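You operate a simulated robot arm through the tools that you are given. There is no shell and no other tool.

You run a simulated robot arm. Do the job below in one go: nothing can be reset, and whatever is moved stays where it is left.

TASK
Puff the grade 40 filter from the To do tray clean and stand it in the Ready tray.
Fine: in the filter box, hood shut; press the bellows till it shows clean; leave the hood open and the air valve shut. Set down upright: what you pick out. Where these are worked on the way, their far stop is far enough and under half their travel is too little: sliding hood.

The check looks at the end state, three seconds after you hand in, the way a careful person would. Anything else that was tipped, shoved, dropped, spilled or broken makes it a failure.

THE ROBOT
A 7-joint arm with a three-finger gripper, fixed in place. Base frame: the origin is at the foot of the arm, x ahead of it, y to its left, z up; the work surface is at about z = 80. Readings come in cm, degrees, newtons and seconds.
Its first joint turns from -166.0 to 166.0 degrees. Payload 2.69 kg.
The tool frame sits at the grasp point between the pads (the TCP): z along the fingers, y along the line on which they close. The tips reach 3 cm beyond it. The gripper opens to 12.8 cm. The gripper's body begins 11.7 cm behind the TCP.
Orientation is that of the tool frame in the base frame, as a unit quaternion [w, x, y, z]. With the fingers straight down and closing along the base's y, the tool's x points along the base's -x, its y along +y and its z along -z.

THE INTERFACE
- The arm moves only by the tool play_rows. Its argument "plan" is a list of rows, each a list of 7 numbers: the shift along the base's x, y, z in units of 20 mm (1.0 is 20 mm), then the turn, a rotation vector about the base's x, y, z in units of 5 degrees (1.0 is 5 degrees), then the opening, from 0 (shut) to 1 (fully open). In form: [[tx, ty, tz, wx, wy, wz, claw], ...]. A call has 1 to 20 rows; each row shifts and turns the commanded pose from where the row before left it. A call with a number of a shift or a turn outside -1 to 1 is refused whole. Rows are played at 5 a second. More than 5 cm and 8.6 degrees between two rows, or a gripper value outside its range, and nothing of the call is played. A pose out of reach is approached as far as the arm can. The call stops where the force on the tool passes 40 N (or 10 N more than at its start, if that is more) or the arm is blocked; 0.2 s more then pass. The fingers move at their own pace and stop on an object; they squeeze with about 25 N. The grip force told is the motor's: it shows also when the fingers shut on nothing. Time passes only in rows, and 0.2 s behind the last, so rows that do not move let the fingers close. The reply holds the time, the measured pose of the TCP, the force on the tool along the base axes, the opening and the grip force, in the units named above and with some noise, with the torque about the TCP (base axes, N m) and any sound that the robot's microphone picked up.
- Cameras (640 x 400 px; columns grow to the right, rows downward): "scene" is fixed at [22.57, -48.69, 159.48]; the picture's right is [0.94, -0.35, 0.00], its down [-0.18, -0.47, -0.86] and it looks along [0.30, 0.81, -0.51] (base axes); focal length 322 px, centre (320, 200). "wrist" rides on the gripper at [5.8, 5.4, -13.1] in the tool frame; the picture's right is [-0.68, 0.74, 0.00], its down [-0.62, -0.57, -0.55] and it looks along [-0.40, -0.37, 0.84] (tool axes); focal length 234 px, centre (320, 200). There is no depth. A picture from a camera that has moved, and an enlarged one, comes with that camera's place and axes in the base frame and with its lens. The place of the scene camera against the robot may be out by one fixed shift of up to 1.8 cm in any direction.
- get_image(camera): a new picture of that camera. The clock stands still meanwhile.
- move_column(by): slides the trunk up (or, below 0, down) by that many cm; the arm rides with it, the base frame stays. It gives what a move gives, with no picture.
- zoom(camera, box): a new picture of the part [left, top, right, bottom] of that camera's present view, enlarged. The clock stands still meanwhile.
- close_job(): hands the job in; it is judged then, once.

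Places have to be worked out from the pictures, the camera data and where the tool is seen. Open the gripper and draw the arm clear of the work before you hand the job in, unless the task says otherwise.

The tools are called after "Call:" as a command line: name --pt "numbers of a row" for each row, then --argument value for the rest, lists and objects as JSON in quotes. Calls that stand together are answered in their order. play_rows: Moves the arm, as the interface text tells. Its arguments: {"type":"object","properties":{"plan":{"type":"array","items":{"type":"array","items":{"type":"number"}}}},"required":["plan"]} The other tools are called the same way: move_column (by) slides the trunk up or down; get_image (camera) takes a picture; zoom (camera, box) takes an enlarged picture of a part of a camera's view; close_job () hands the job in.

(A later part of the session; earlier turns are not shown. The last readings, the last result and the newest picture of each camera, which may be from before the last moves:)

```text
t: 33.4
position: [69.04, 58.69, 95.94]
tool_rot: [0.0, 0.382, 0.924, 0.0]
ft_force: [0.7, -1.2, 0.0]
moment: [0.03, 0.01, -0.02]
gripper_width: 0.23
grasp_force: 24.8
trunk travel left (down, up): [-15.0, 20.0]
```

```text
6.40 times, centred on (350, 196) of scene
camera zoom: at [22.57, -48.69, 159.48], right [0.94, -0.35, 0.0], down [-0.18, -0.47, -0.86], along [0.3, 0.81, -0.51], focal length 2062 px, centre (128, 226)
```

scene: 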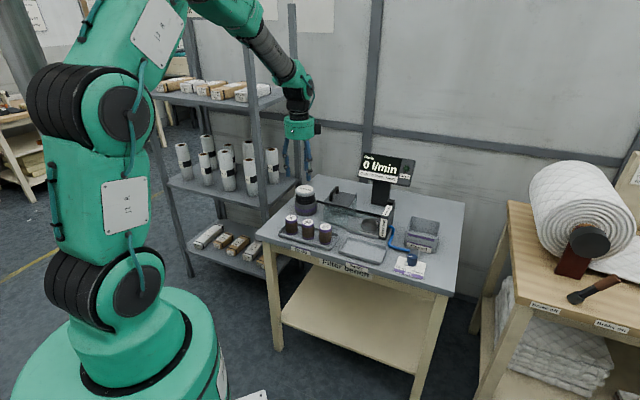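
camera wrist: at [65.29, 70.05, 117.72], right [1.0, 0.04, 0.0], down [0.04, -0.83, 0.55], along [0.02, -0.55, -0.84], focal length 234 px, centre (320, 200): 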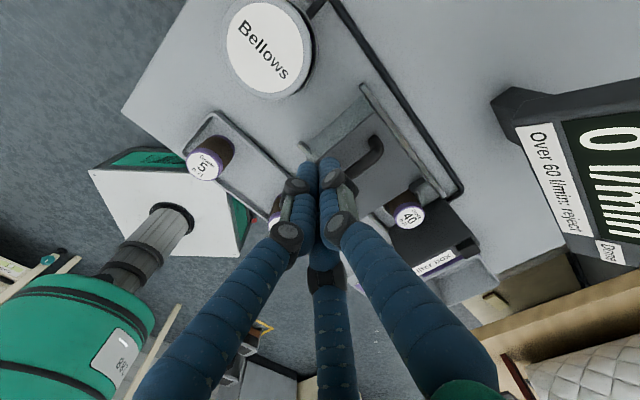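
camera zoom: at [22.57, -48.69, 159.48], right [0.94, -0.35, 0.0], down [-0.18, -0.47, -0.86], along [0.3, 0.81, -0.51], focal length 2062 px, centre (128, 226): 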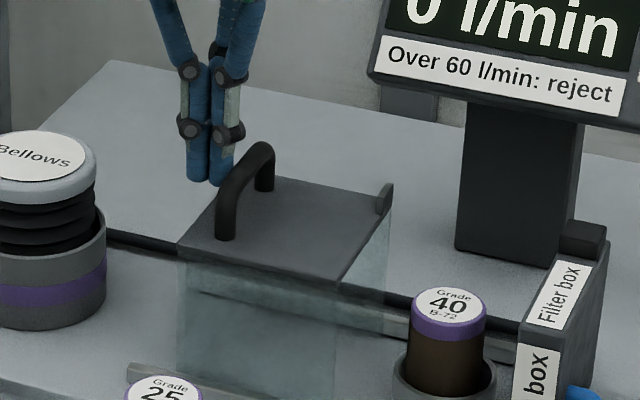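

The hood is sliding (moved about 2 cm with almost no force). I go on pushing along the rails, slowing before the stop.

Call:
play_rows --pt "0.3 -0.3 0 0 0 0 0" --pt "0.3 -0.3 0 0 0 0 0" --pt "0.3 -0.3 0 0 0 0 0" --pt "0.3 -0.3 0 0 0 0 0" --pt "0.3 -0.3 0 0 0 0 0" --pt "0.3 -0.3 0 0 0 0 0" --pt "0.3 -0.3 0 0 0 0 0" --pt "0.3 -0.3 0 0 0 0 0" --pt "0.3 -0.3 0 0 0 0 0" --pt "0.3 -0.3 0 0 0 0 0" --pt "0 0 0 0 0 0 0"

Call:
zoom --camera "scene" --box '[310, 165, 410, 227]'

```text
t: 35.8
position: [74.95, 52.68, 95.86]
tool_rot: [0.0, 0.383, 0.924, -0.001]
ft_force: [1.0, -0.2, 0.9]
moment: [0.01, -0.01, -0.02]
gripper_width: 0.2
grasp_force: 24.7
trunk travel left (down, up): [-15.0, 20.0]
```

```text
6.40 times, centred on (360, 196) of scene
camera zoom: at [22.57, -48.69, 159.48], right [0.94, -0.35, 0.0], down [-0.18, -0.47, -0.86], along [0.3, 0.81, -0.51], focal length 2062 px, centre (64, 226)
```

zoom: 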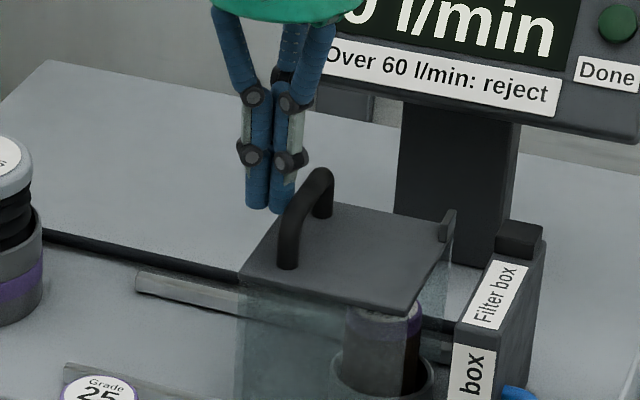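

The hood is passing over the filter freely. I push the last few centimetres in smaller steps to feel its stop.

Call:
play_rows --pt "0.2 -0.2 0 0 0 0 0" --pt "0.2 -0.2 0 0 0 0 0" --pt "0.2 -0.2 0 0 0 0 0" --pt "0.15 -0.15 0 0 0 0 0" --pt "0 0 0 0 0 0 0"

Call:
zoom --camera "scene" --box '[310, 165, 410, 227]'

```text
t: 37.0
position: [76.56, 51.21, 96.07]
tool_rot: [0.0, 0.381, 0.924, 0.001]
ft_force: [0.3, -1.2, 0.2]
moment: [0.02, -0.03, 0.03]
gripper_width: 0.21
grasp_force: 24.9
trunk travel left (down, up): [-15.0, 20.0]
```

```text
6.40 times, centred on (360, 196) of scene
camera zoom: at [22.57, -48.69, 159.48], right [0.94, -0.35, 0.0], down [-0.18, -0.47, -0.86], along [0.3, 0.81, -0.51], focal length 2062 px, centre (64, 226)
```

zoom: 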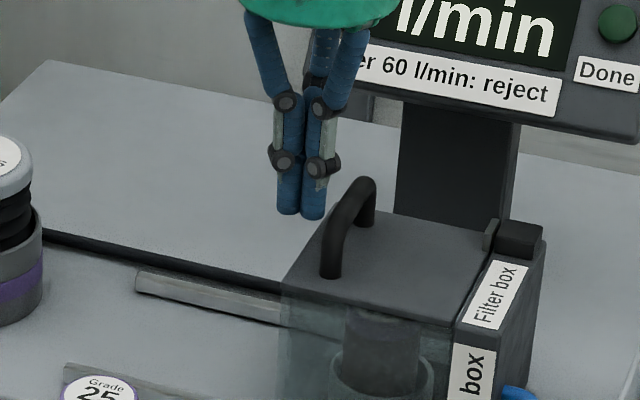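

The hood appears to be at or very near the end wall; I nudge further in small steps to confirm the stop by force.

Call:
play_rows --pt "0.12 -0.12 0 0 0 0 0" --pt "0.12 -0.12 0 0 0 0 0" --pt "0.12 -0.12 0 0 0 0 0" --pt "0 0 0 0 0 0 0"

Call:
zoom --camera "scene" --box '[330, 175, 410, 225]'

```text
t: 38.0
position: [77.26, 50.69, 96.13]
tool_rot: [-0.001, 0.381, 0.924, 0.0]
ft_force: [-13.5, 13.5, 0.3]
moment: [0.17, 0.3, -0.08]
gripper_width: 0.2
grasp_force: 24.9
trunk travel left (down, up): [-15.0, 20.0]
```

```text
8.00 times, centred on (370, 200) of scene
camera zoom: at [22.57, -48.69, 159.48], right [0.94, -0.35, 0.0], down [-0.18, -0.47, -0.86], along [0.3, 0.81, -0.51], focal length 2577 px, centre (-80, 200)
```

zoom: 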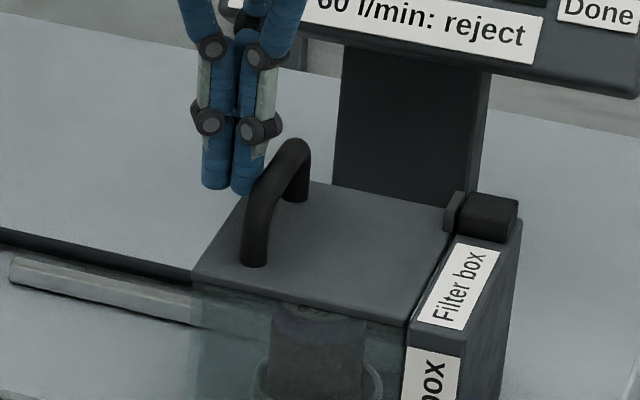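

19 N along the slide: the hood is hard against its stop, shut. I back off, rise, and move over the bellows at about [60.1, 69.7].

Call:
play_rows --pt "-0.4 0.4 0 0 0 0 0" --pt "-0.4 0.4 0 0 0 0 0" --pt "0 0 1 0 0 0 0" --pt "0 0 1 0 0 0 0" --pt "0 0 1 0 0 0 0" --pt "0 0 1 0 0 0 0" --pt "-0.775 0.875 0 0 0 0 0" --pt "-0.775 0.875 0 0 0 0 0" --pt "-0.775 0.875 0 0 0 0 0" --pt "-0.775 0.875 0 0 0 0 0" --pt "-0.775 0.875 0 0 0 0 0" --pt "-0.775 0.875 0 0 0 0 0" --pt "-0.775 0.875 0 0 0 0 0" --pt "-0.775 0.875 0 0 0 0 0" --pt "-0.775 0.875 0 0 0 0 0" --pt "-0.775 0.875 0 0 0 0 0" --pt "0 0 0 0 0 0 0"

Call:
get_image --camera "wrist"

Call:
get_image --camera "scene"

Call:
zoom --camera "scene" --box '[280, 150, 440, 250]'

```text
t: 41.6
position: [60.08, 69.84, 103.99]
tool_rot: [0.001, 0.383, 0.924, -0.001]
ft_force: [0.4, 0.3, -0.1]
moment: [0.0, -0.02, 0.03]
gripper_width: 0.22
grasp_force: 25.2
trunk travel left (down, up): [-15.0, 20.0]
```

```text
taken
camera wrist: at [59.84, 77.77, 117.21], right [1.0, 0.04, 0.0], down [0.04, -0.83, 0.55], along [0.02, -0.55, -0.84], focal length 234 px, centre (320, 200)
```

wrist: 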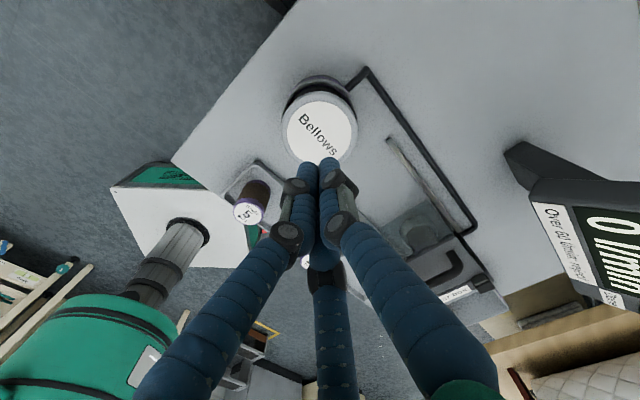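

```text
taken
```

scene: 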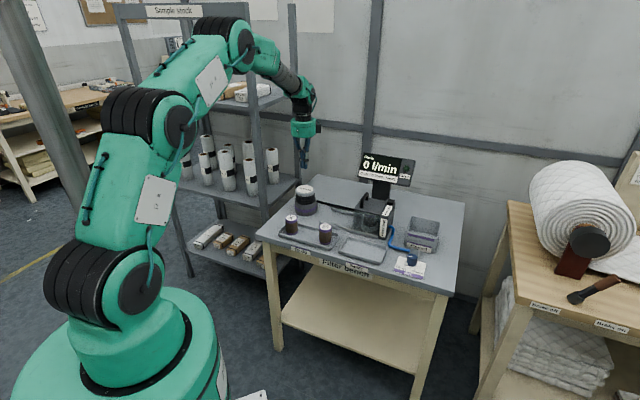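

```text
4.00 times, centred on (360, 200) of scene
camera zoom: at [22.57, -48.69, 159.48], right [0.94, -0.35, 0.0], down [-0.18, -0.47, -0.86], along [0.3, 0.81, -0.51], focal length 1289 px, centre (160, 200)
```

zoom: 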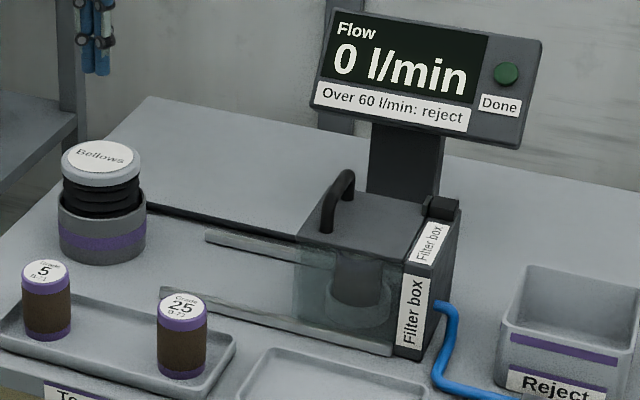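

The hood is shut over the filter and the fingers are centred over the bellows (label at 320,132 against 133 expected). I lower onto it and press gently, watching force and display.

Call:
play_rows --pt "0 0 -1 0 0 0 0" --pt "0 0 -1 0 0 0 0" --pt "0 0 -1 0 0 0 0" --pt "0 0 -1 0 0 0 0" --pt "0 0 -0.3 0 0 0 0" --pt "0 0 -0.3 0 0 0 0" --pt "0 0 -0.2 0 0 0 0" --pt "0 0 -0.2 0 0 0 0" --pt "0 0 0 0 0 0 0"

Call:
zoom --camera "scene" --box '[280, 150, 440, 250]'

```text
t: 43.6
position: [60.08, 69.49, 94.05]
tool_rot: [-0.001, 0.381, 0.925, 0.0]
ft_force: [0.7, 0.0, 0.0]
moment: [0.0, 0.01, 0.0]
gripper_width: 0.23
grasp_force: 24.8
trunk travel left (down, up): [-15.0, 20.0]
```

```text
4.00 times, centred on (360, 200) of scene
camera zoom: at [22.57, -48.69, 159.48], right [0.94, -0.35, 0.0], down [-0.18, -0.47, -0.86], along [0.3, 0.81, -0.51], focal length 1289 px, centre (160, 200)
```

zoom: 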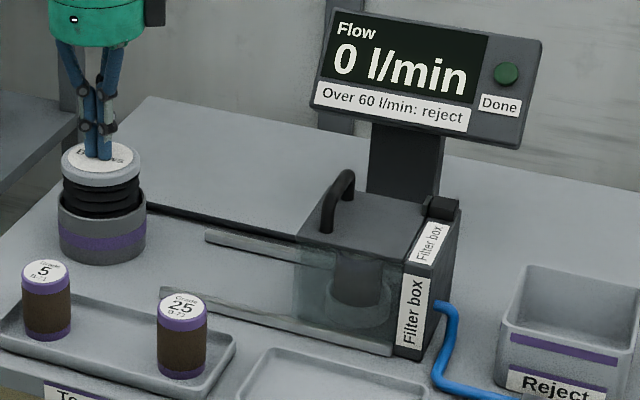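

The tips are about at the bellows' top with no force yet; I press further in small steps.

Call:
play_rows --pt "0 0 -0.2 0 0 0 0" --pt "0 0 -0.2 0 0 0 0" --pt "0 0 -0.2 0 0 0 0" --pt "0 0 -0.2 0 0 0 0" --pt "0 0 0 0 0 0 0"

Call:
zoom --camera "scene" --box '[280, 150, 440, 250]'

```text
t: 44.8
position: [60.1, 69.67, 92.38]
tool_rot: [0.0, 0.382, 0.924, 0.0]
ft_force: [-0.8, -0.2, 2.7]
moment: [-0.02, 0.02, 0.0]
gripper_width: 0.22
grasp_force: 24.8
trunk travel left (down, up): [-15.0, 20.0]
```

```text
4.00 times, centred on (360, 200) of scene
camera zoom: at [22.57, -48.69, 159.48], right [0.94, -0.35, 0.0], down [-0.18, -0.47, -0.86], along [0.3, 0.81, -0.51], focal length 1289 px, centre (160, 200)
```

zoom: 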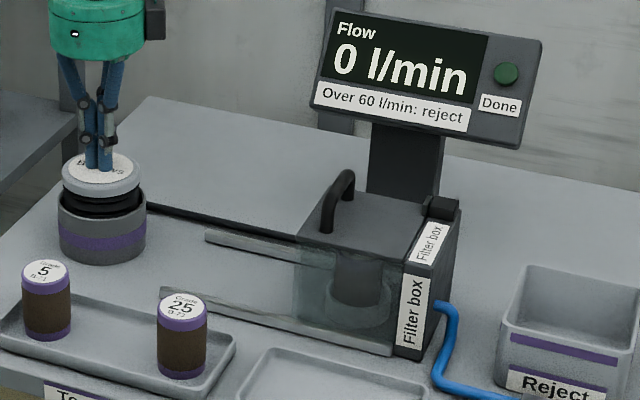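

The bellows is giving way (2.7 N, compressed about 1 cm). I continue down towards the end of its stroke.

Call:
play_rows --pt "0 0 -0.25 0 0 0 0" --pt "0 0 -0.25 0 0 0 0" --pt "0 0 -0.25 0 0 0 0" --pt "0 0 -0.25 0 0 0 0" --pt "0 0 0 0 0 0 0"

Call:
zoom --camera "scene" --box '[280, 150, 440, 250]'

```text
t: 46.0
position: [60.03, 69.83, 90.45]
tool_rot: [0.001, 0.382, 0.924, -0.001]
ft_force: [2.7, -1.9, 7.0]
moment: [-0.13, -0.04, 0.05]
gripper_width: 0.22
grasp_force: 31.6
trunk travel left (down, up): [-15.0, 20.0]
```

```text
4.00 times, centred on (360, 200) of scene
camera zoom: at [22.57, -48.69, 159.48], right [0.94, -0.35, 0.0], down [-0.18, -0.47, -0.86], along [0.3, 0.81, -0.51], focal length 1289 px, centre (160, 200)
```

zoom: 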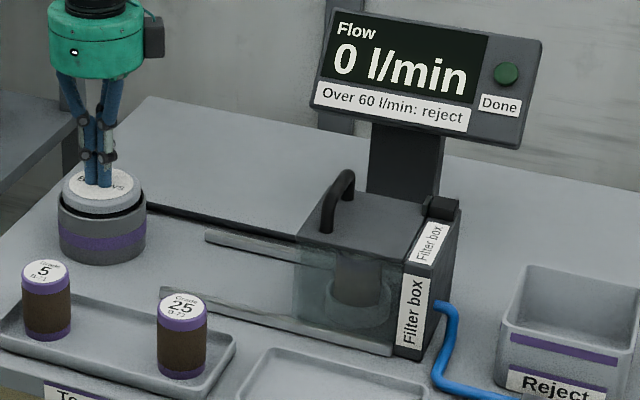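

Compressed about 3 cm at 7 N, and the filter seems to change. I press a little further to find the bottom of the stroke.

Call:
play_rows --pt "0 0 -0.15 0 0 0 0" --pt "0 0 -0.15 0 0 0 0" --pt "0 0 0 0 0 0 0"

Call:
zoom --camera "scene" --box '[280, 150, 440, 250]'

Call:
zoom --camera "scene" --box '[340, 180, 404, 240]'

```text
t: 46.8
position: [60.09, 69.64, 90.32]
tool_rot: [0.002, 0.382, 0.924, 0.002]
ft_force: [-10.1, -0.3, 31.7]
moment: [-0.23, 0.37, -0.01]
gripper_width: 0.2
grasp_force: 31.5
trunk travel left (down, up): [-15.0, 20.0]
```

```text
4.00 times, centred on (360, 200) of scene
camera zoom: at [22.57, -48.69, 159.48], right [0.94, -0.35, 0.0], down [-0.18, -0.47, -0.86], along [0.3, 0.81, -0.51], focal length 1289 px, centre (160, 200)
```

zoom: 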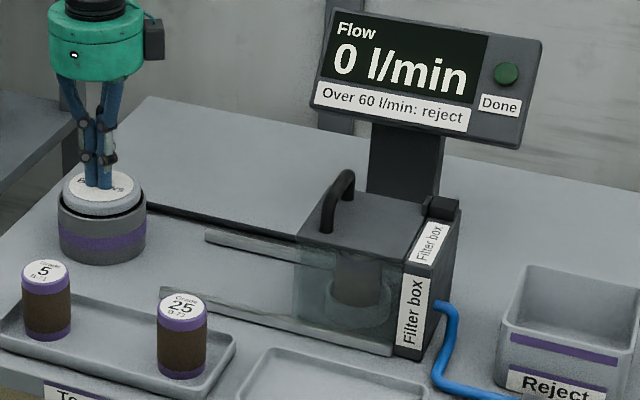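

```text
6.67 times, centred on (372, 210) of scene
camera zoom: at [22.57, -48.69, 159.48], right [0.94, -0.35, 0.0], down [-0.18, -0.47, -0.86], along [0.3, 0.81, -0.51], focal length 2148 px, centre (-27, 133)
```

zoom: 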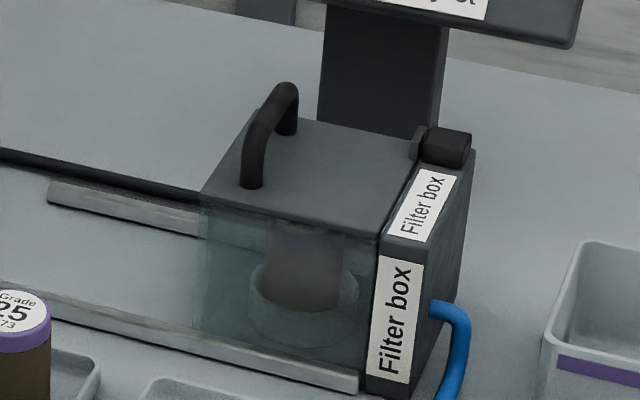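

31.7 N: the bottom of the stroke is at TCP z ≈ 90.4. I let the bellows rise fully and look at the display, lamp and filter.

Call:
play_rows --pt "0 0 0.3 0 0 0 0" --pt "0 0 0.7 0 0 0 0" --pt "0 0 0.7 0 0 0 0" --pt "0 0 0.6 0 0 0 0" --pt "0 0 0 0 0 0 0" --pt "0 0 0 0 0 0 0"

Call:
zoom --camera "scene" --box '[280, 150, 440, 250]'

Call:
zoom --camera "scene" --box '[340, 180, 404, 240]'

```text
t: 48.2
position: [60.24, 69.76, 94.26]
tool_rot: [0.001, 0.382, 0.924, 0.0]
ft_force: [-0.5, 0.4, 0.7]
moment: [0.0, -0.02, -0.03]
gripper_width: 0.23
grasp_force: 31.7
trunk travel left (down, up): [-15.0, 20.0]
```

```text
4.00 times, centred on (360, 200) of scene
camera zoom: at [22.57, -48.69, 159.48], right [0.94, -0.35, 0.0], down [-0.18, -0.47, -0.86], along [0.3, 0.81, -0.51], focal length 1289 px, centre (160, 200)
```

zoom: 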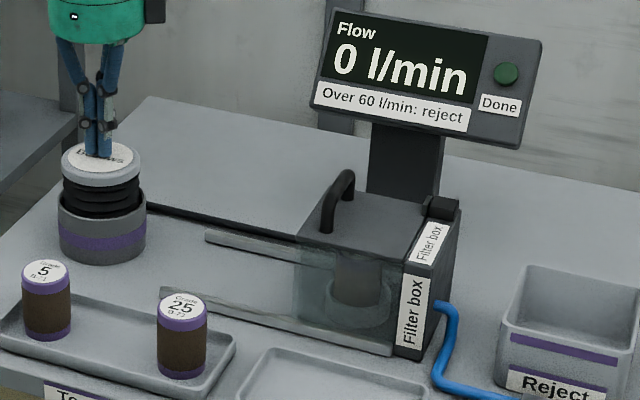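

```text
6.67 times, centred on (372, 210) of scene
camera zoom: at [22.57, -48.69, 159.48], right [0.94, -0.35, 0.0], down [-0.18, -0.47, -0.86], along [0.3, 0.81, -0.51], focal length 2148 px, centre (-27, 133)
```

zoom: 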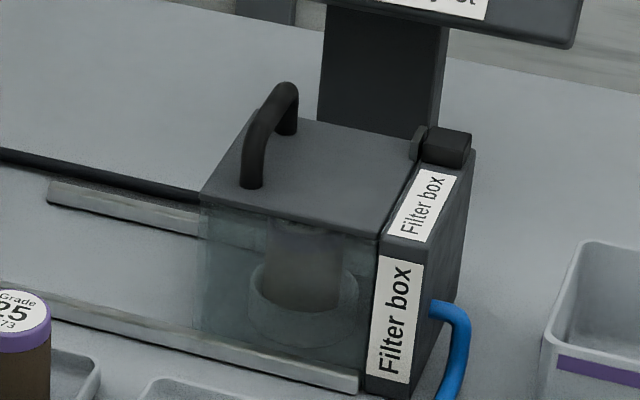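

One full stroke made: the filter behind the glass looks a little lighter but no "Done" light yet. I make a second full stroke.

Call:
play_rows --pt "0 0 -0.5 0 0 0 0" --pt "0 0 -0.6 0 0 0 0" --pt "0 0 -0.6 0 0 0 0" --pt "0 0 -0.35 0 0 0 0" --pt "0 0 0 0 0 0 0" --pt "0 0 0.35 0 0 0 0" --pt "0 0 0.6 0 0 0 0" --pt "0 0 0.6 0 0 0 0" --pt "0 0 0.5 0 0 0 0" --pt "0 0 0 0 0 0 0"

Call:
zoom --camera "scene" --box '[280, 150, 440, 250]'

Call:
zoom --camera "scene" --box '[340, 180, 404, 240]'

```text
t: 50.4
position: [60.2, 69.66, 94.35]
tool_rot: [0.001, 0.381, 0.924, 0.001]
ft_force: [0.3, -0.4, -0.2]
moment: [0.01, 0.02, 0.01]
gripper_width: 0.19
grasp_force: 31.3
trunk travel left (down, up): [-15.0, 20.0]
```

```text
4.00 times, centred on (360, 200) of scene
camera zoom: at [22.57, -48.69, 159.48], right [0.94, -0.35, 0.0], down [-0.18, -0.47, -0.86], along [0.3, 0.81, -0.51], focal length 1289 px, centre (160, 200)
```

zoom: 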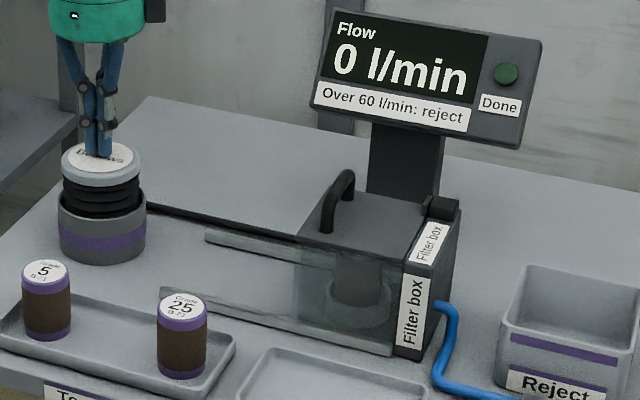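

```text
6.67 times, centred on (372, 210) of scene
camera zoom: at [22.57, -48.69, 159.48], right [0.94, -0.35, 0.0], down [-0.18, -0.47, -0.86], along [0.3, 0.81, -0.51], focal length 2148 px, centre (-27, 133)
```

zoom: 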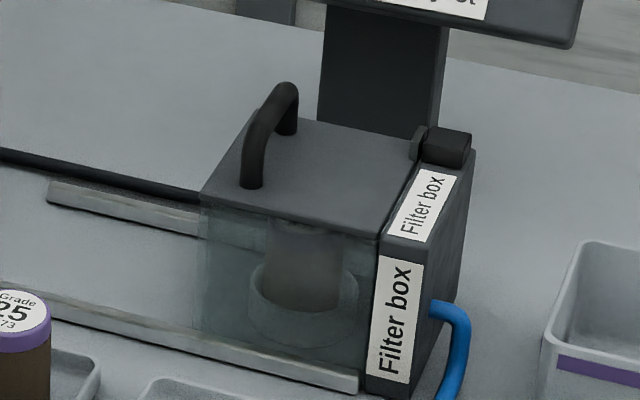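

I zoom tightly on the filter behind the glass and on the lamp to have a colour reference between strokes.

Call:
zoom --camera "scene" --box '[360, 206, 384, 228]'

Call:
zoom --camera "scene" --box '[390, 156, 420, 182]'

```text
16.00 times, centred on (372, 217) of scene
camera zoom: at [22.57, -48.69, 159.48], right [0.94, -0.35, 0.0], down [-0.18, -0.47, -0.86], along [0.3, 0.81, -0.51], focal length 5154 px, centre (-512, -72)
```

zoom: 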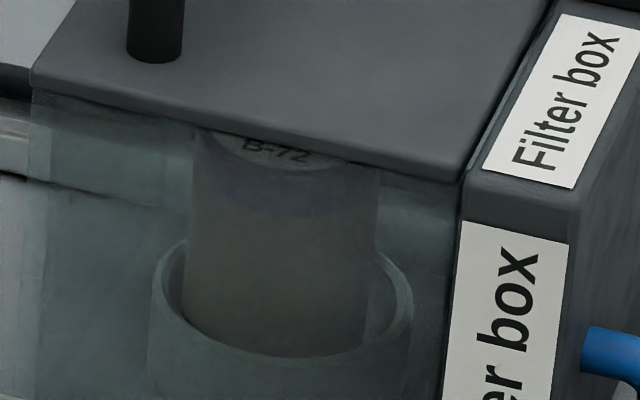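

```text
15.38 times, centred on (405, 169) of scene
camera zoom: at [22.57, -48.69, 159.48], right [0.94, -0.35, 0.0], down [-0.18, -0.47, -0.86], along [0.3, 0.81, -0.51], focal length 4956 px, centre (-988, 677)
```

zoom: 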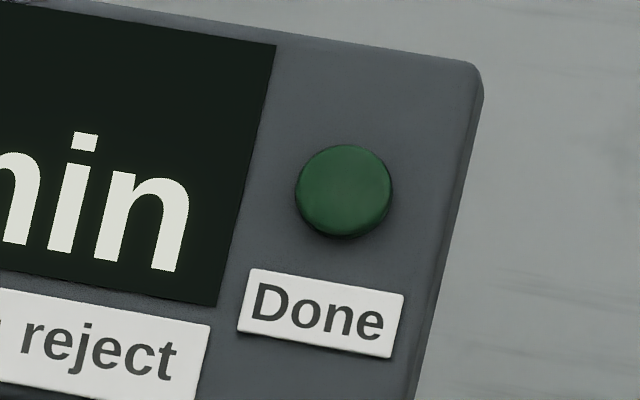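

The lamp is unlit and the filter is a grey-brown; I make another full stroke and compare.

Call:
play_rows --pt "0 0 -0.5 0 0 0 0" --pt "0 0 -0.6 0 0 0 0" --pt "0 0 -0.6 0 0 0 0" --pt "0 0 -0.35 0 0 0 0" --pt "0 0 0 0 0 0 0" --pt "0 0 0.35 0 0 0 0" --pt "0 0 0.6 0 0 0 0" --pt "0 0 0.6 0 0 0 0" --pt "0 0 0.5 0 0 0 0" --pt "0 0 0 0 0 0 0"

Call:
zoom --camera "scene" --box '[360, 206, 384, 228]'

Call:
zoom --camera "scene" --box '[350, 145, 420, 190]'

```text
t: 52.6
position: [60.1, 69.63, 94.46]
tool_rot: [0.001, 0.383, 0.924, -0.001]
ft_force: [-0.1, -0.2, 0.8]
moment: [0.03, -0.03, 0.01]
gripper_width: 0.21
grasp_force: 31.1
trunk travel left (down, up): [-15.0, 20.0]
```

```text
16.00 times, centred on (372, 217) of scene
camera zoom: at [22.57, -48.69, 159.48], right [0.94, -0.35, 0.0], down [-0.18, -0.47, -0.86], along [0.3, 0.81, -0.51], focal length 5154 px, centre (-512, -72)
```

zoom: 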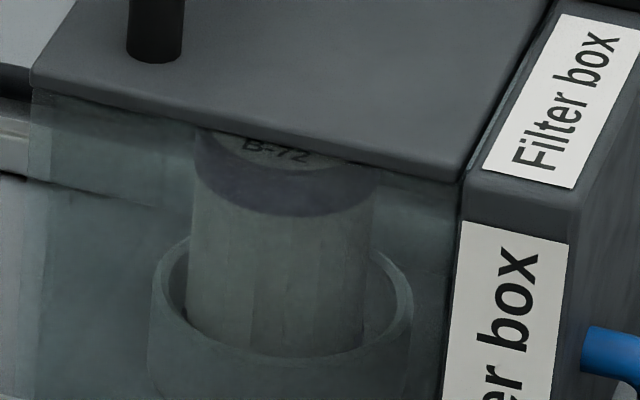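

```text
8.89 times, centred on (385, 168) of scene
camera zoom: at [22.57, -48.69, 159.48], right [0.94, -0.35, 0.0], down [-0.18, -0.47, -0.86], along [0.3, 0.81, -0.51], focal length 2864 px, centre (-258, 489)
```

zoom: 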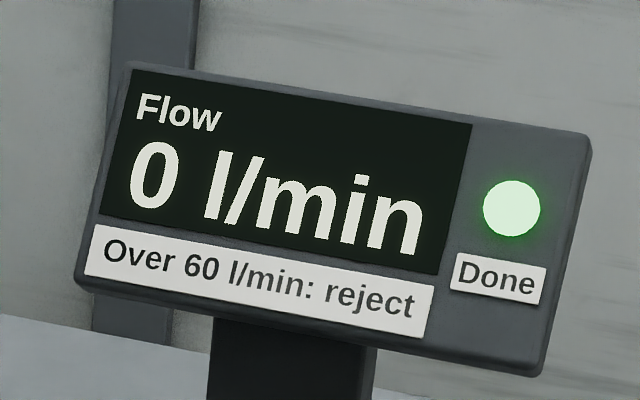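

The "Done" lamp is lit and the pleats show clean, so no more strokes. I raise off the bellows and move at height to the right side of the hood's handle to slide it open again.

Call:
play_rows --pt "0 0 1 0 0 0 0" --pt "0 0 1 0 0 0 0" --pt "0 0 1 0 0 0 0" --pt "0 0 1 0 0 0 0" --pt "0 0 1 0 0 0 0" --pt "0.883 -0.958 0 0 0 0 0" --pt "0.883 -0.958 0 0 0 0 0" --pt "0.883 -0.958 0 0 0 0 0" --pt "0.883 -0.958 0 0 0 0 0" --pt "0.883 -0.958 0 0 0 0 0" --pt "0.883 -0.958 0 0 0 0 0" --pt "0.883 -0.958 0 0 0 0 0" --pt "0.883 -0.958 0 0 0 0 0" --pt "0.883 -0.958 0 0 0 0 0" --pt "0.883 -0.958 0 0 0 0 0" --pt "0.883 -0.958 0 0 0 0 0" --pt "0.883 -0.958 0 0 0 0 0" --pt "0 0 0 0 0 0 0"

Call:
get_image --camera "wrist"

Call:
zoom --camera "scene" --box '[280, 150, 440, 250]'

```text
t: 56.4
position: [81.24, 46.54, 104.37]
tool_rot: [0.0, 0.382, 0.924, 0.0]
ft_force: [0.1, -0.5, 0.1]
moment: [0.03, 0.01, 0.01]
gripper_width: 0.2
grasp_force: 31.5
trunk travel left (down, up): [-15.0, 20.0]
```

```text
taken
camera wrist: at [80.96, 54.59, 117.52], right [1.0, 0.04, 0.0], down [0.04, -0.84, 0.55], along [0.02, -0.55, -0.84], focal length 234 px, centre (320, 200)
```

wrist: 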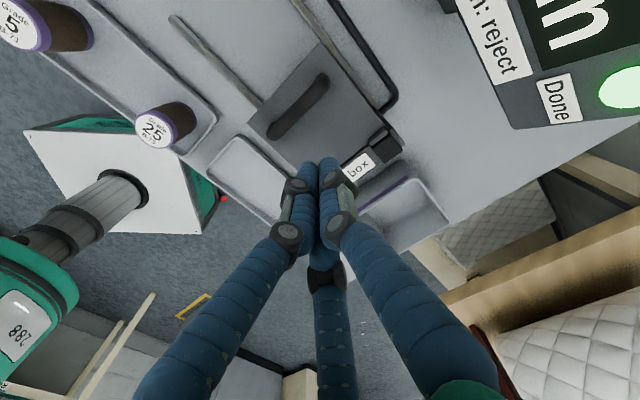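

```text
4.00 times, centred on (360, 200) of scene
camera zoom: at [22.57, -48.69, 159.48], right [0.94, -0.35, 0.0], down [-0.18, -0.47, -0.86], along [0.3, 0.81, -0.51], focal length 1289 px, centre (160, 200)
```

zoom: 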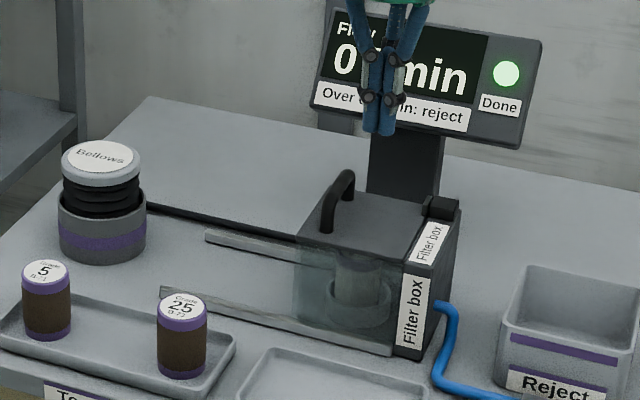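

The bar is now at u ≈ 20.6 and the fingers at u ≈ 24.5, so there is room. I lower to handle height and push the hood left.

Call:
play_rows --pt "0 0 -1 0 0 0 0" --pt "0 0 -1 0 0 0 0" --pt "0 0 -1 0 0 0 0" --pt "0 0 -0.7 0 0 0 0" --pt "0 0 -0.5 0 0 0 0" --pt "0 0 0 0 0 0 0" --pt "-0.3 0.3 0 0 0 0 0" --pt "-0.3 0.3 0 0 0 0 0" --pt "-0.25 0.25 0 0 0 0 0" --pt "-0.25 0.25 0 0 0 0 0" --pt "-0.25 0.25 0 0 0 0 0" --pt "-0.25 0.25 0 0 0 0 0" --pt "0 0 0 0 0 0 0"

Call:
zoom --camera "scene" --box '[310, 165, 410, 227]'

```text
t: 59.2
position: [78.15, 49.71, 96.07]
tool_rot: [0.0, 0.382, 0.924, 0.0]
ft_force: [0.7, 0.1, 0.0]
moment: [0.03, -0.04, 0.01]
gripper_width: 0.23
grasp_force: 31.0
trunk travel left (down, up): [-15.0, 20.0]
```

```text
6.40 times, centred on (360, 196) of scene
camera zoom: at [22.57, -48.69, 159.48], right [0.94, -0.35, 0.0], down [-0.18, -0.47, -0.86], along [0.3, 0.81, -0.51], focal length 2062 px, centre (64, 226)
```

zoom: 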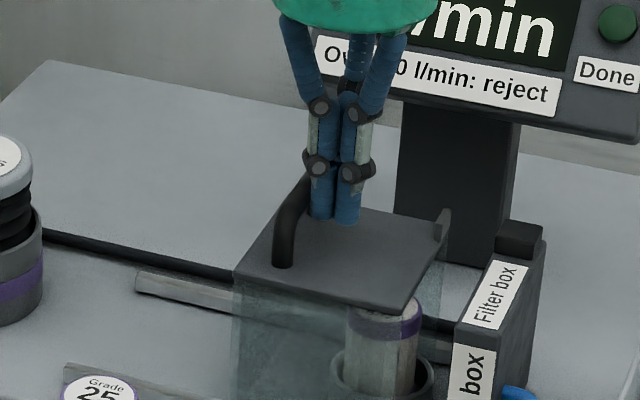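

The hood slides back freely (the lamp goes out as it opens). I continue pushing left towards its open stop.

Call:
play_rows --pt "-0.3 0.3 0 0 0 0 0" --pt "-0.3 0.3 0 0 0 0 0" --pt "-0.3 0.3 0 0 0 0 0" --pt "-0.3 0.3 0 0 0 0 0" --pt "-0.3 0.3 0 0 0 0 0" --pt "-0.3 0.3 0 0 0 0 0" --pt "-0.3 0.3 0 0 0 0 0" --pt "-0.3 0.3 0 0 0 0 0" --pt "-0.3 0.3 0 0 0 0 0" --pt "-0.3 0.3 0 0 0 0 0" --pt "-0.3 0.3 0 0 0 0 0" --pt "-0.2 0.2 0 0 0 0 0" --pt "0 0 0 0 0 0 0"

Call:
zoom --camera "scene" --box '[300, 165, 400, 227]'

```text
t: 62.0
position: [71.13, 56.66, 96.03]
tool_rot: [0.0, 0.382, 0.924, 0.0]
ft_force: [-0.2, -0.2, 0.4]
moment: [-0.03, 0.03, 0.01]
gripper_width: 0.21
grasp_force: 31.8
trunk travel left (down, up): [-15.0, 20.0]
```

```text
6.40 times, centred on (350, 196) of scene
camera zoom: at [22.57, -48.69, 159.48], right [0.94, -0.35, 0.0], down [-0.18, -0.47, -0.86], along [0.3, 0.81, -0.51], focal length 2062 px, centre (128, 226)
```

zoom: 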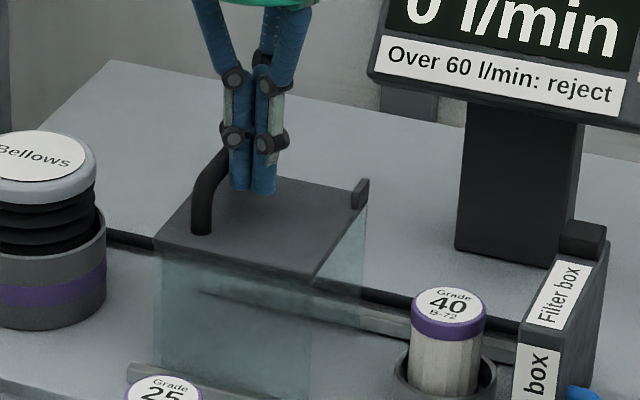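

The hood is nearly back at its first place; I push the last bit in small steps to feel the open stop.

Call:
play_rows --pt "-0.12 0.12 0 0 0 0 0" --pt "-0.12 0.12 0 0 0 0 0" --pt "-0.12 0.12 0 0 0 0 0" --pt "0 0 0 0 0 0 0"

Call:
zoom --camera "scene" --box '[300, 165, 400, 227]'

```text
t: 62.9
position: [70.8, 56.99, 95.92]
tool_rot: [0.002, 0.383, 0.924, -0.001]
ft_force: [9.2, -6.1, -1.2]
moment: [-0.17, -0.06, 0.0]
gripper_width: 0.22
grasp_force: 31.0
trunk travel left (down, up): [-15.0, 20.0]
stopped in row 4: the force on the tool passed its limit at 43 N (the readings are from after the stop); the commanded pose is now the measured one
```

```text
6.40 times, centred on (350, 196) of scene
camera zoom: at [22.57, -48.69, 159.48], right [0.94, -0.35, 0.0], down [-0.18, -0.47, -0.86], along [0.3, 0.81, -0.51], focal length 2062 px, centre (128, 226)
```

zoom: 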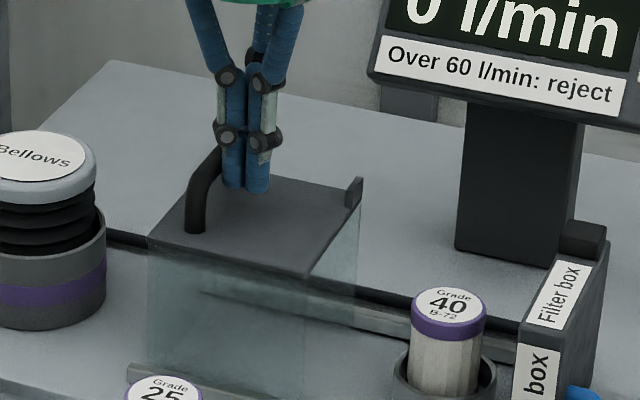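

The hood is at its open stop. I back off the handle, rise, open the fingers and go above the cleaned filter.

Call:
play_rows --pt "0.3 -0.3 0 0 0 0 0" --pt "0.3 -0.3 0 0 0 0 0" --pt "0 0 1 0 0 0 0" --pt "0 0 1 0 0 0 0" --pt "0 0 1 0 0 0 0" --pt "0 0 1 0 0 0 0" --pt "0.89 -0.845 0 0 0 0 0.2" --pt "0.89 -0.845 0 0 0 0 0.4" --pt "0.89 -0.845 0 0 0 0 0.55" --pt "0.89 -0.845 0 0 0 0 0.55" --pt "0.89 -0.845 0 0 0 0 0.55" --pt "0 0 0 0 0 0 0.55" --pt "0 0 0 0 0 0 0.55"

Call:
get_image --camera "wrist"

Call:
zoom --camera "wrist" --box '[280, 80, 360, 160]'

Call:
zoom --camera "scene" --box '[280, 150, 440, 250]'

```text
t: 65.7
position: [80.61, 47.62, 104.09]
tool_rot: [0.002, 0.383, 0.924, -0.001]
ft_force: [-0.1, 0.5, -0.5]
moment: [-0.02, -0.01, 0.03]
gripper_width: 7.0
grasp_force: 0.0
trunk travel left (down, up): [-15.0, 20.0]
```

```text
taken
camera wrist: at [80.36, 55.69, 117.28], right [1.0, 0.04, 0.0], down [0.03, -0.83, 0.55], along [0.03, -0.55, -0.83], focal length 234 px, centre (320, 200)
```

wrist: 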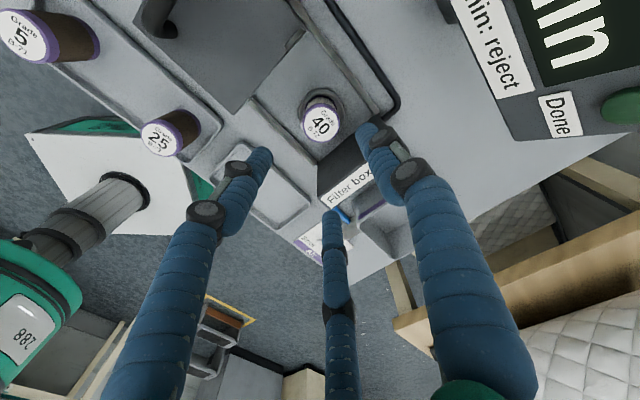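

```text
5.00 times, centred on (320, 120) of wrist
camera zoom: at [80.36, 55.69, 117.28], right [1.0, 0.04, 0.0], down [0.03, -0.83, 0.55], along [0.03, -0.55, -0.83], focal length 1171 px, centre (320, 600)
```

zoom: 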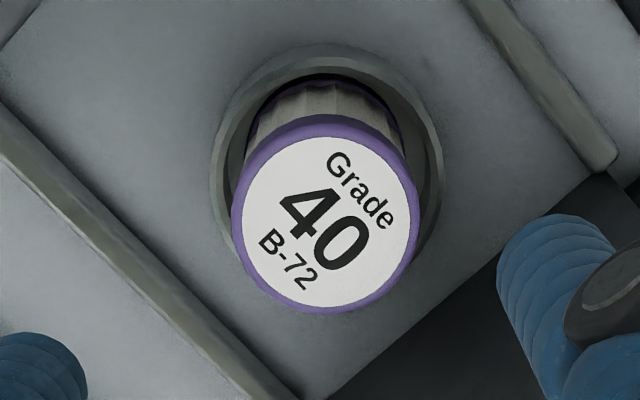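

```text
4.00 times, centred on (360, 200) of scene
camera zoom: at [22.57, -48.69, 159.48], right [0.94, -0.35, 0.0], down [-0.18, -0.47, -0.86], along [0.3, 0.81, -0.51], focal length 1289 px, centre (160, 200)
```

zoom: 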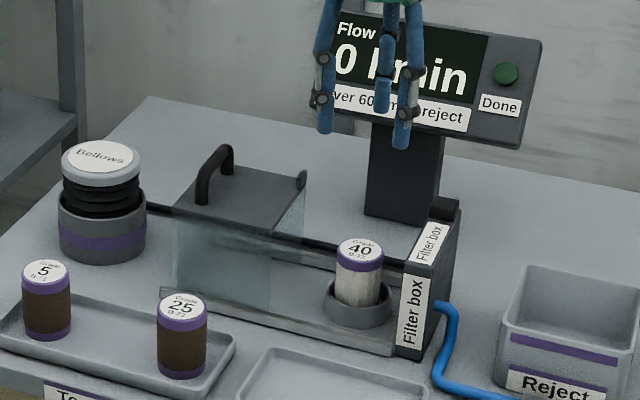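

The filter shows clean white pleats and stands straight; it's about 0.2 cm to +x of the tool. I correct for that and lower around it.

Call:
play_rows --pt "0.1 -0.04 -1 0 0 0 0.55" --pt "0 0 -1 0 0 0 0.55" --pt "0 0 -1 0 0 0 0.55" --pt "0 0 -1 0 0 0 0.55" --pt "0 0 -1 0 0 0 0.55" --pt "0 0 -1 0 0 0 0.55" --pt "0 0 -0.9 0 0 0 0.55" --pt "0 0 0 0 0 0 0.55"

Call:
get_image --camera "wrist"

Call:
zoom --camera "scene" --box '[340, 185, 404, 235]'

```text
t: 67.5
position: [80.97, 47.55, 90.16]
tool_rot: [0.002, 0.383, 0.924, 0.0]
ft_force: [-0.3, 0.2, -0.9]
moment: [0.0, 0.03, 0.01]
gripper_width: 7.05
grasp_force: 0.0
trunk travel left (down, up): [-15.0, 20.0]
```

```text
taken
camera wrist: at [80.64, 55.61, 103.36], right [1.0, 0.04, 0.0], down [0.03, -0.83, 0.55], along [0.02, -0.55, -0.83], focal length 234 px, centre (320, 200)
```

wrist: 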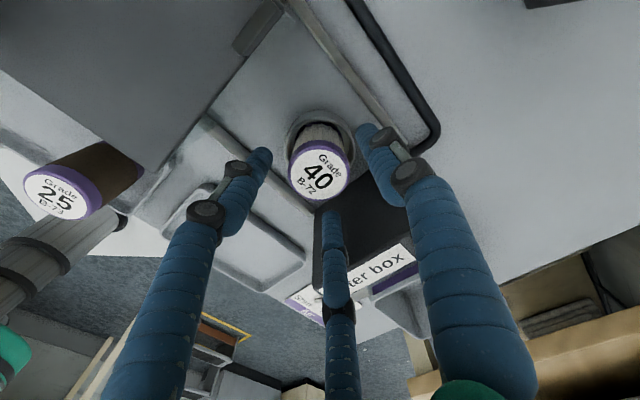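

```text
8.00 times, centred on (372, 210) of scene
camera zoom: at [22.57, -48.69, 159.48], right [0.94, -0.35, 0.0], down [-0.18, -0.47, -0.86], along [0.3, 0.81, -0.51], focal length 2577 px, centre (-96, 120)
```

zoom: 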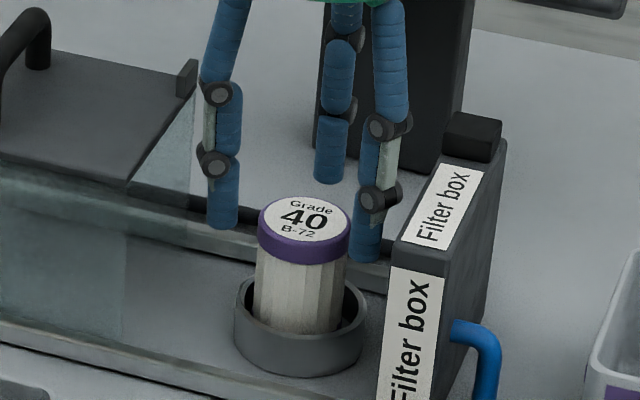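

Centred (label at 319,170 as expected). I lower to TCP z ≈ 86.5 and close.

Call:
play_rows --pt "0 0 -0.6 0 0 0 0.55" --pt "0 0 -0.6 0 0 0 0.55" --pt "0 0 -0.55 0 0 0 0.55" --pt "0 0 0 0 0 0 0.55" --pt "0 0 0 0 0 0 0.45" --pt "0 0 0 0 0 0 0.38" --pt "0 0 0 0 0 0 0.2" --pt "0 0 0 0 0 0 0.2" --pt "0 0 0 0 0 0 0.2"

```text
t: 69.5
position: [80.88, 47.5, 86.64]
tool_rot: [0.001, 0.383, 0.924, 0.0]
ft_force: [-2.1, -4.7, 1.1]
moment: [-0.16, 0.09, 0.04]
gripper_width: 4.61
grasp_force: 24.9
trunk travel left (down, up): [-15.0, 20.0]
```

Held at 4.61 cm, with a small side load from contact in the cup. I lift slowly straight up and check.

Call:
play_rows --pt "0 0 0.2 0 0 0 0.2" --pt "0 0 0.4 0 0 0 0.2" --pt "0 0 0.6 0 0 0 0.2" --pt "0 0 1 0 0 0 0.2" --pt "0 0 1 0 0 0 0.2" --pt "0 0 1 0 0 0 0.2" --pt "0 0 1 0 0 0 0.2" --pt "0 0 1 0 0 0 0.2" --pt "0 0 1 0 0 0 0.2" --pt "0 0 0 0 0 0 0.2"

Call:
get_image --camera "wrist"

Call:
zoom --camera "scene" --box '[300, 150, 460, 275]'

```text
t: 71.7
position: [81.15, 47.58, 101.11]
tool_rot: [0.001, 0.382, 0.924, -0.001]
ft_force: [-0.1, 0.6, 0.3]
moment: [-0.01, -0.06, -0.01]
gripper_width: 4.64
grasp_force: 24.4
trunk travel left (down, up): [-15.0, 20.0]
```

```text
taken
camera wrist: at [80.77, 55.61, 114.26], right [1.0, 0.04, 0.0], down [0.03, -0.83, 0.55], along [0.02, -0.55, -0.83], focal length 234 px, centre (320, 200)
```

wrist: 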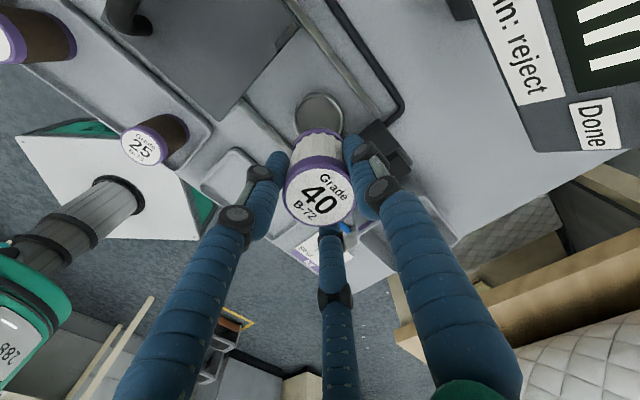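

```text
3.20 times, centred on (380, 212) of scene
camera zoom: at [22.57, -48.69, 159.48], right [0.94, -0.35, 0.0], down [-0.18, -0.47, -0.86], along [0.3, 0.81, -0.51], focal length 1031 px, centre (128, 160)
```

zoom: 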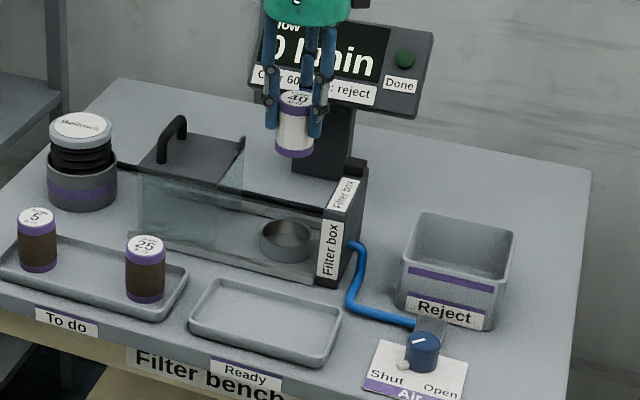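

The clean filter is held upright and the cup is empty; the valve still points to Shut. I carry it over the Ready tray, whose centre I judge at about [70.6, 34.1].

Call:
play_rows --pt "-0.743 -0.961 0 0 0 0 0.2" --pt "-0.743 -0.961 0 0 0 0 0.2" --pt "-0.743 -0.961 0 0 0 0 0.2" --pt "-0.743 -0.961 0 0 0 0 0.2" --pt "-0.743 -0.961 0 0 0 0 0.2" --pt "-0.743 -0.961 0 0 0 0 0.2" --pt "-0.743 -0.961 0 0 0 0 0.2" --pt "0 0 0 0 0 0 0.2" --pt "0 0 0 0 0 0 0.2"

Call:
get_image --camera "wrist"

Call:
zoom --camera "scene" --box '[300, 180, 420, 280]'

```text
t: 73.7
position: [70.39, 34.06, 101.04]
tool_rot: [0.002, 0.382, 0.924, 0.0]
ft_force: [0.1, -0.9, -1.0]
moment: [0.02, -0.03, 0.0]
gripper_width: 4.65
grasp_force: 24.9
trunk travel left (down, up): [-15.0, 20.0]
```

```text
taken
camera wrist: at [70.23, 42.08, 114.15], right [1.0, 0.04, 0.0], down [0.03, -0.83, 0.55], along [0.02, -0.55, -0.83], focal length 234 px, centre (320, 200)
```

wrist: 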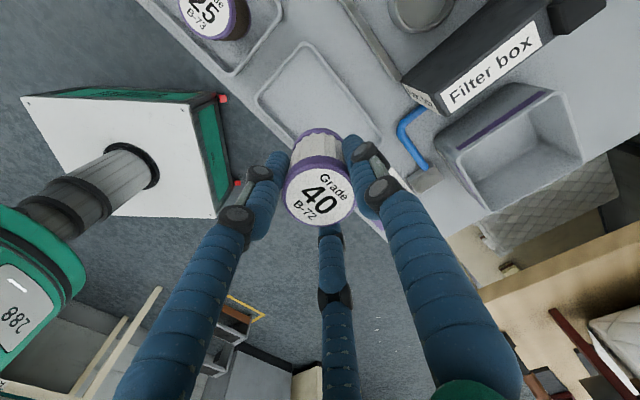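

```text
4.00 times, centred on (360, 230) of scene
camera zoom: at [22.57, -48.69, 159.48], right [0.94, -0.35, 0.0], down [-0.18, -0.47, -0.86], along [0.3, 0.81, -0.51], focal length 1289 px, centre (160, 80)
```

zoom: 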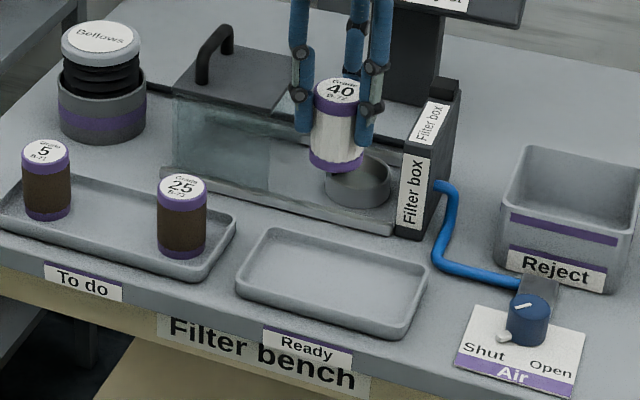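

The point under the tool falls on the middle of the Ready tray (320,117 against the tray's corners' midpoint 319,117). I lower to just above its floor.

Call:
play_rows --pt "0 0 -1 0 0 0 0.2" --pt "0 0 -1 0 0 0 0.2" --pt "0 0 -1 0 0 0 0.2" --pt "0 0 -1 0 0 0 0.2" --pt "0 0 -1 0 0 0 0.2" --pt "0 0 -1 0 0 0 0.2" --pt "0 0 -0.5 0 0 0 0.2" --pt "0 0 -0.25 0 0 0 0.2" --pt "0 0 0 0 0 0 0.2"

Call:
zoom --camera "scene" --box '[310, 200, 420, 280]'

```text
t: 75.7
position: [70.48, 34.0, 87.62]
tool_rot: [0.002, 0.383, 0.924, -0.001]
ft_force: [0.1, -0.4, -0.3]
moment: [0.01, 0.0, 0.04]
gripper_width: 4.6
grasp_force: 24.7
trunk travel left (down, up): [-15.0, 20.0]
```

```text
5.00 times, centred on (365, 240) of scene
camera zoom: at [22.57, -48.69, 159.48], right [0.94, -0.35, 0.0], down [-0.18, -0.47, -0.86], along [0.3, 0.81, -0.51], focal length 1611 px, centre (95, 0)
```

zoom: 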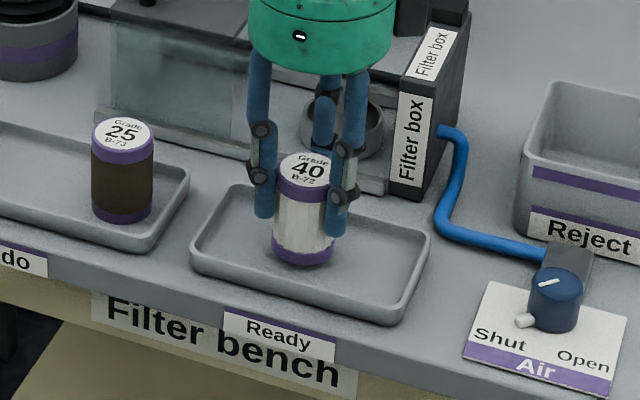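

It hangs over the tray's middle; I lower the last centimetre in small steps until it touches.

Call:
play_rows --pt "0 0 -0.12 0 0 0 0.2" --pt "0 0 -0.12 0 0 0 0.2" --pt "0 0 -0.08 0 0 0 0.2" --pt "0 0 0 0 0 0 0.2"

```text
t: 76.7
position: [70.55, 34.07, 87.06]
tool_rot: [0.001, 0.383, 0.924, -0.001]
ft_force: [-0.2, -1.1, -0.8]
moment: [-0.03, -0.01, 0.0]
gripper_width: 4.62
grasp_force: 24.8
trunk travel left (down, up): [-15.0, 20.0]
```

No contact yet; a few more small steps.

Call:
play_rows --pt "0 0 -0.08 0 0 0 0.2" --pt "0 0 -0.08 0 0 0 0.2" --pt "0 0 0 0 0 0 0.2"

```text
t: 77.5
position: [70.56, 34.04, 86.63]
tool_rot: [0.002, 0.383, 0.924, -0.001]
ft_force: [0.3, 0.5, -0.8]
moment: [0.01, 0.02, 0.03]
gripper_width: 4.61
grasp_force: 25.5
trunk travel left (down, up): [-15.0, 20.0]
```

Still free; I continue by a tenth or so at a time.

Call:
play_rows --pt "0 0 -0.05 0 0 0 0.2" --pt "0 0 -0.05 0 0 0 0.2" --pt "0 0 0 0 0 0 0.2"

```text
t: 78.3
position: [70.63, 34.17, 86.61]
tool_rot: [0.002, 0.383, 0.924, -0.001]
ft_force: [-2.4, -3.2, 17.1]
moment: [-0.19, 0.27, -0.01]
gripper_width: 4.64
grasp_force: 25.3
trunk travel left (down, up): [-15.0, 20.0]
```

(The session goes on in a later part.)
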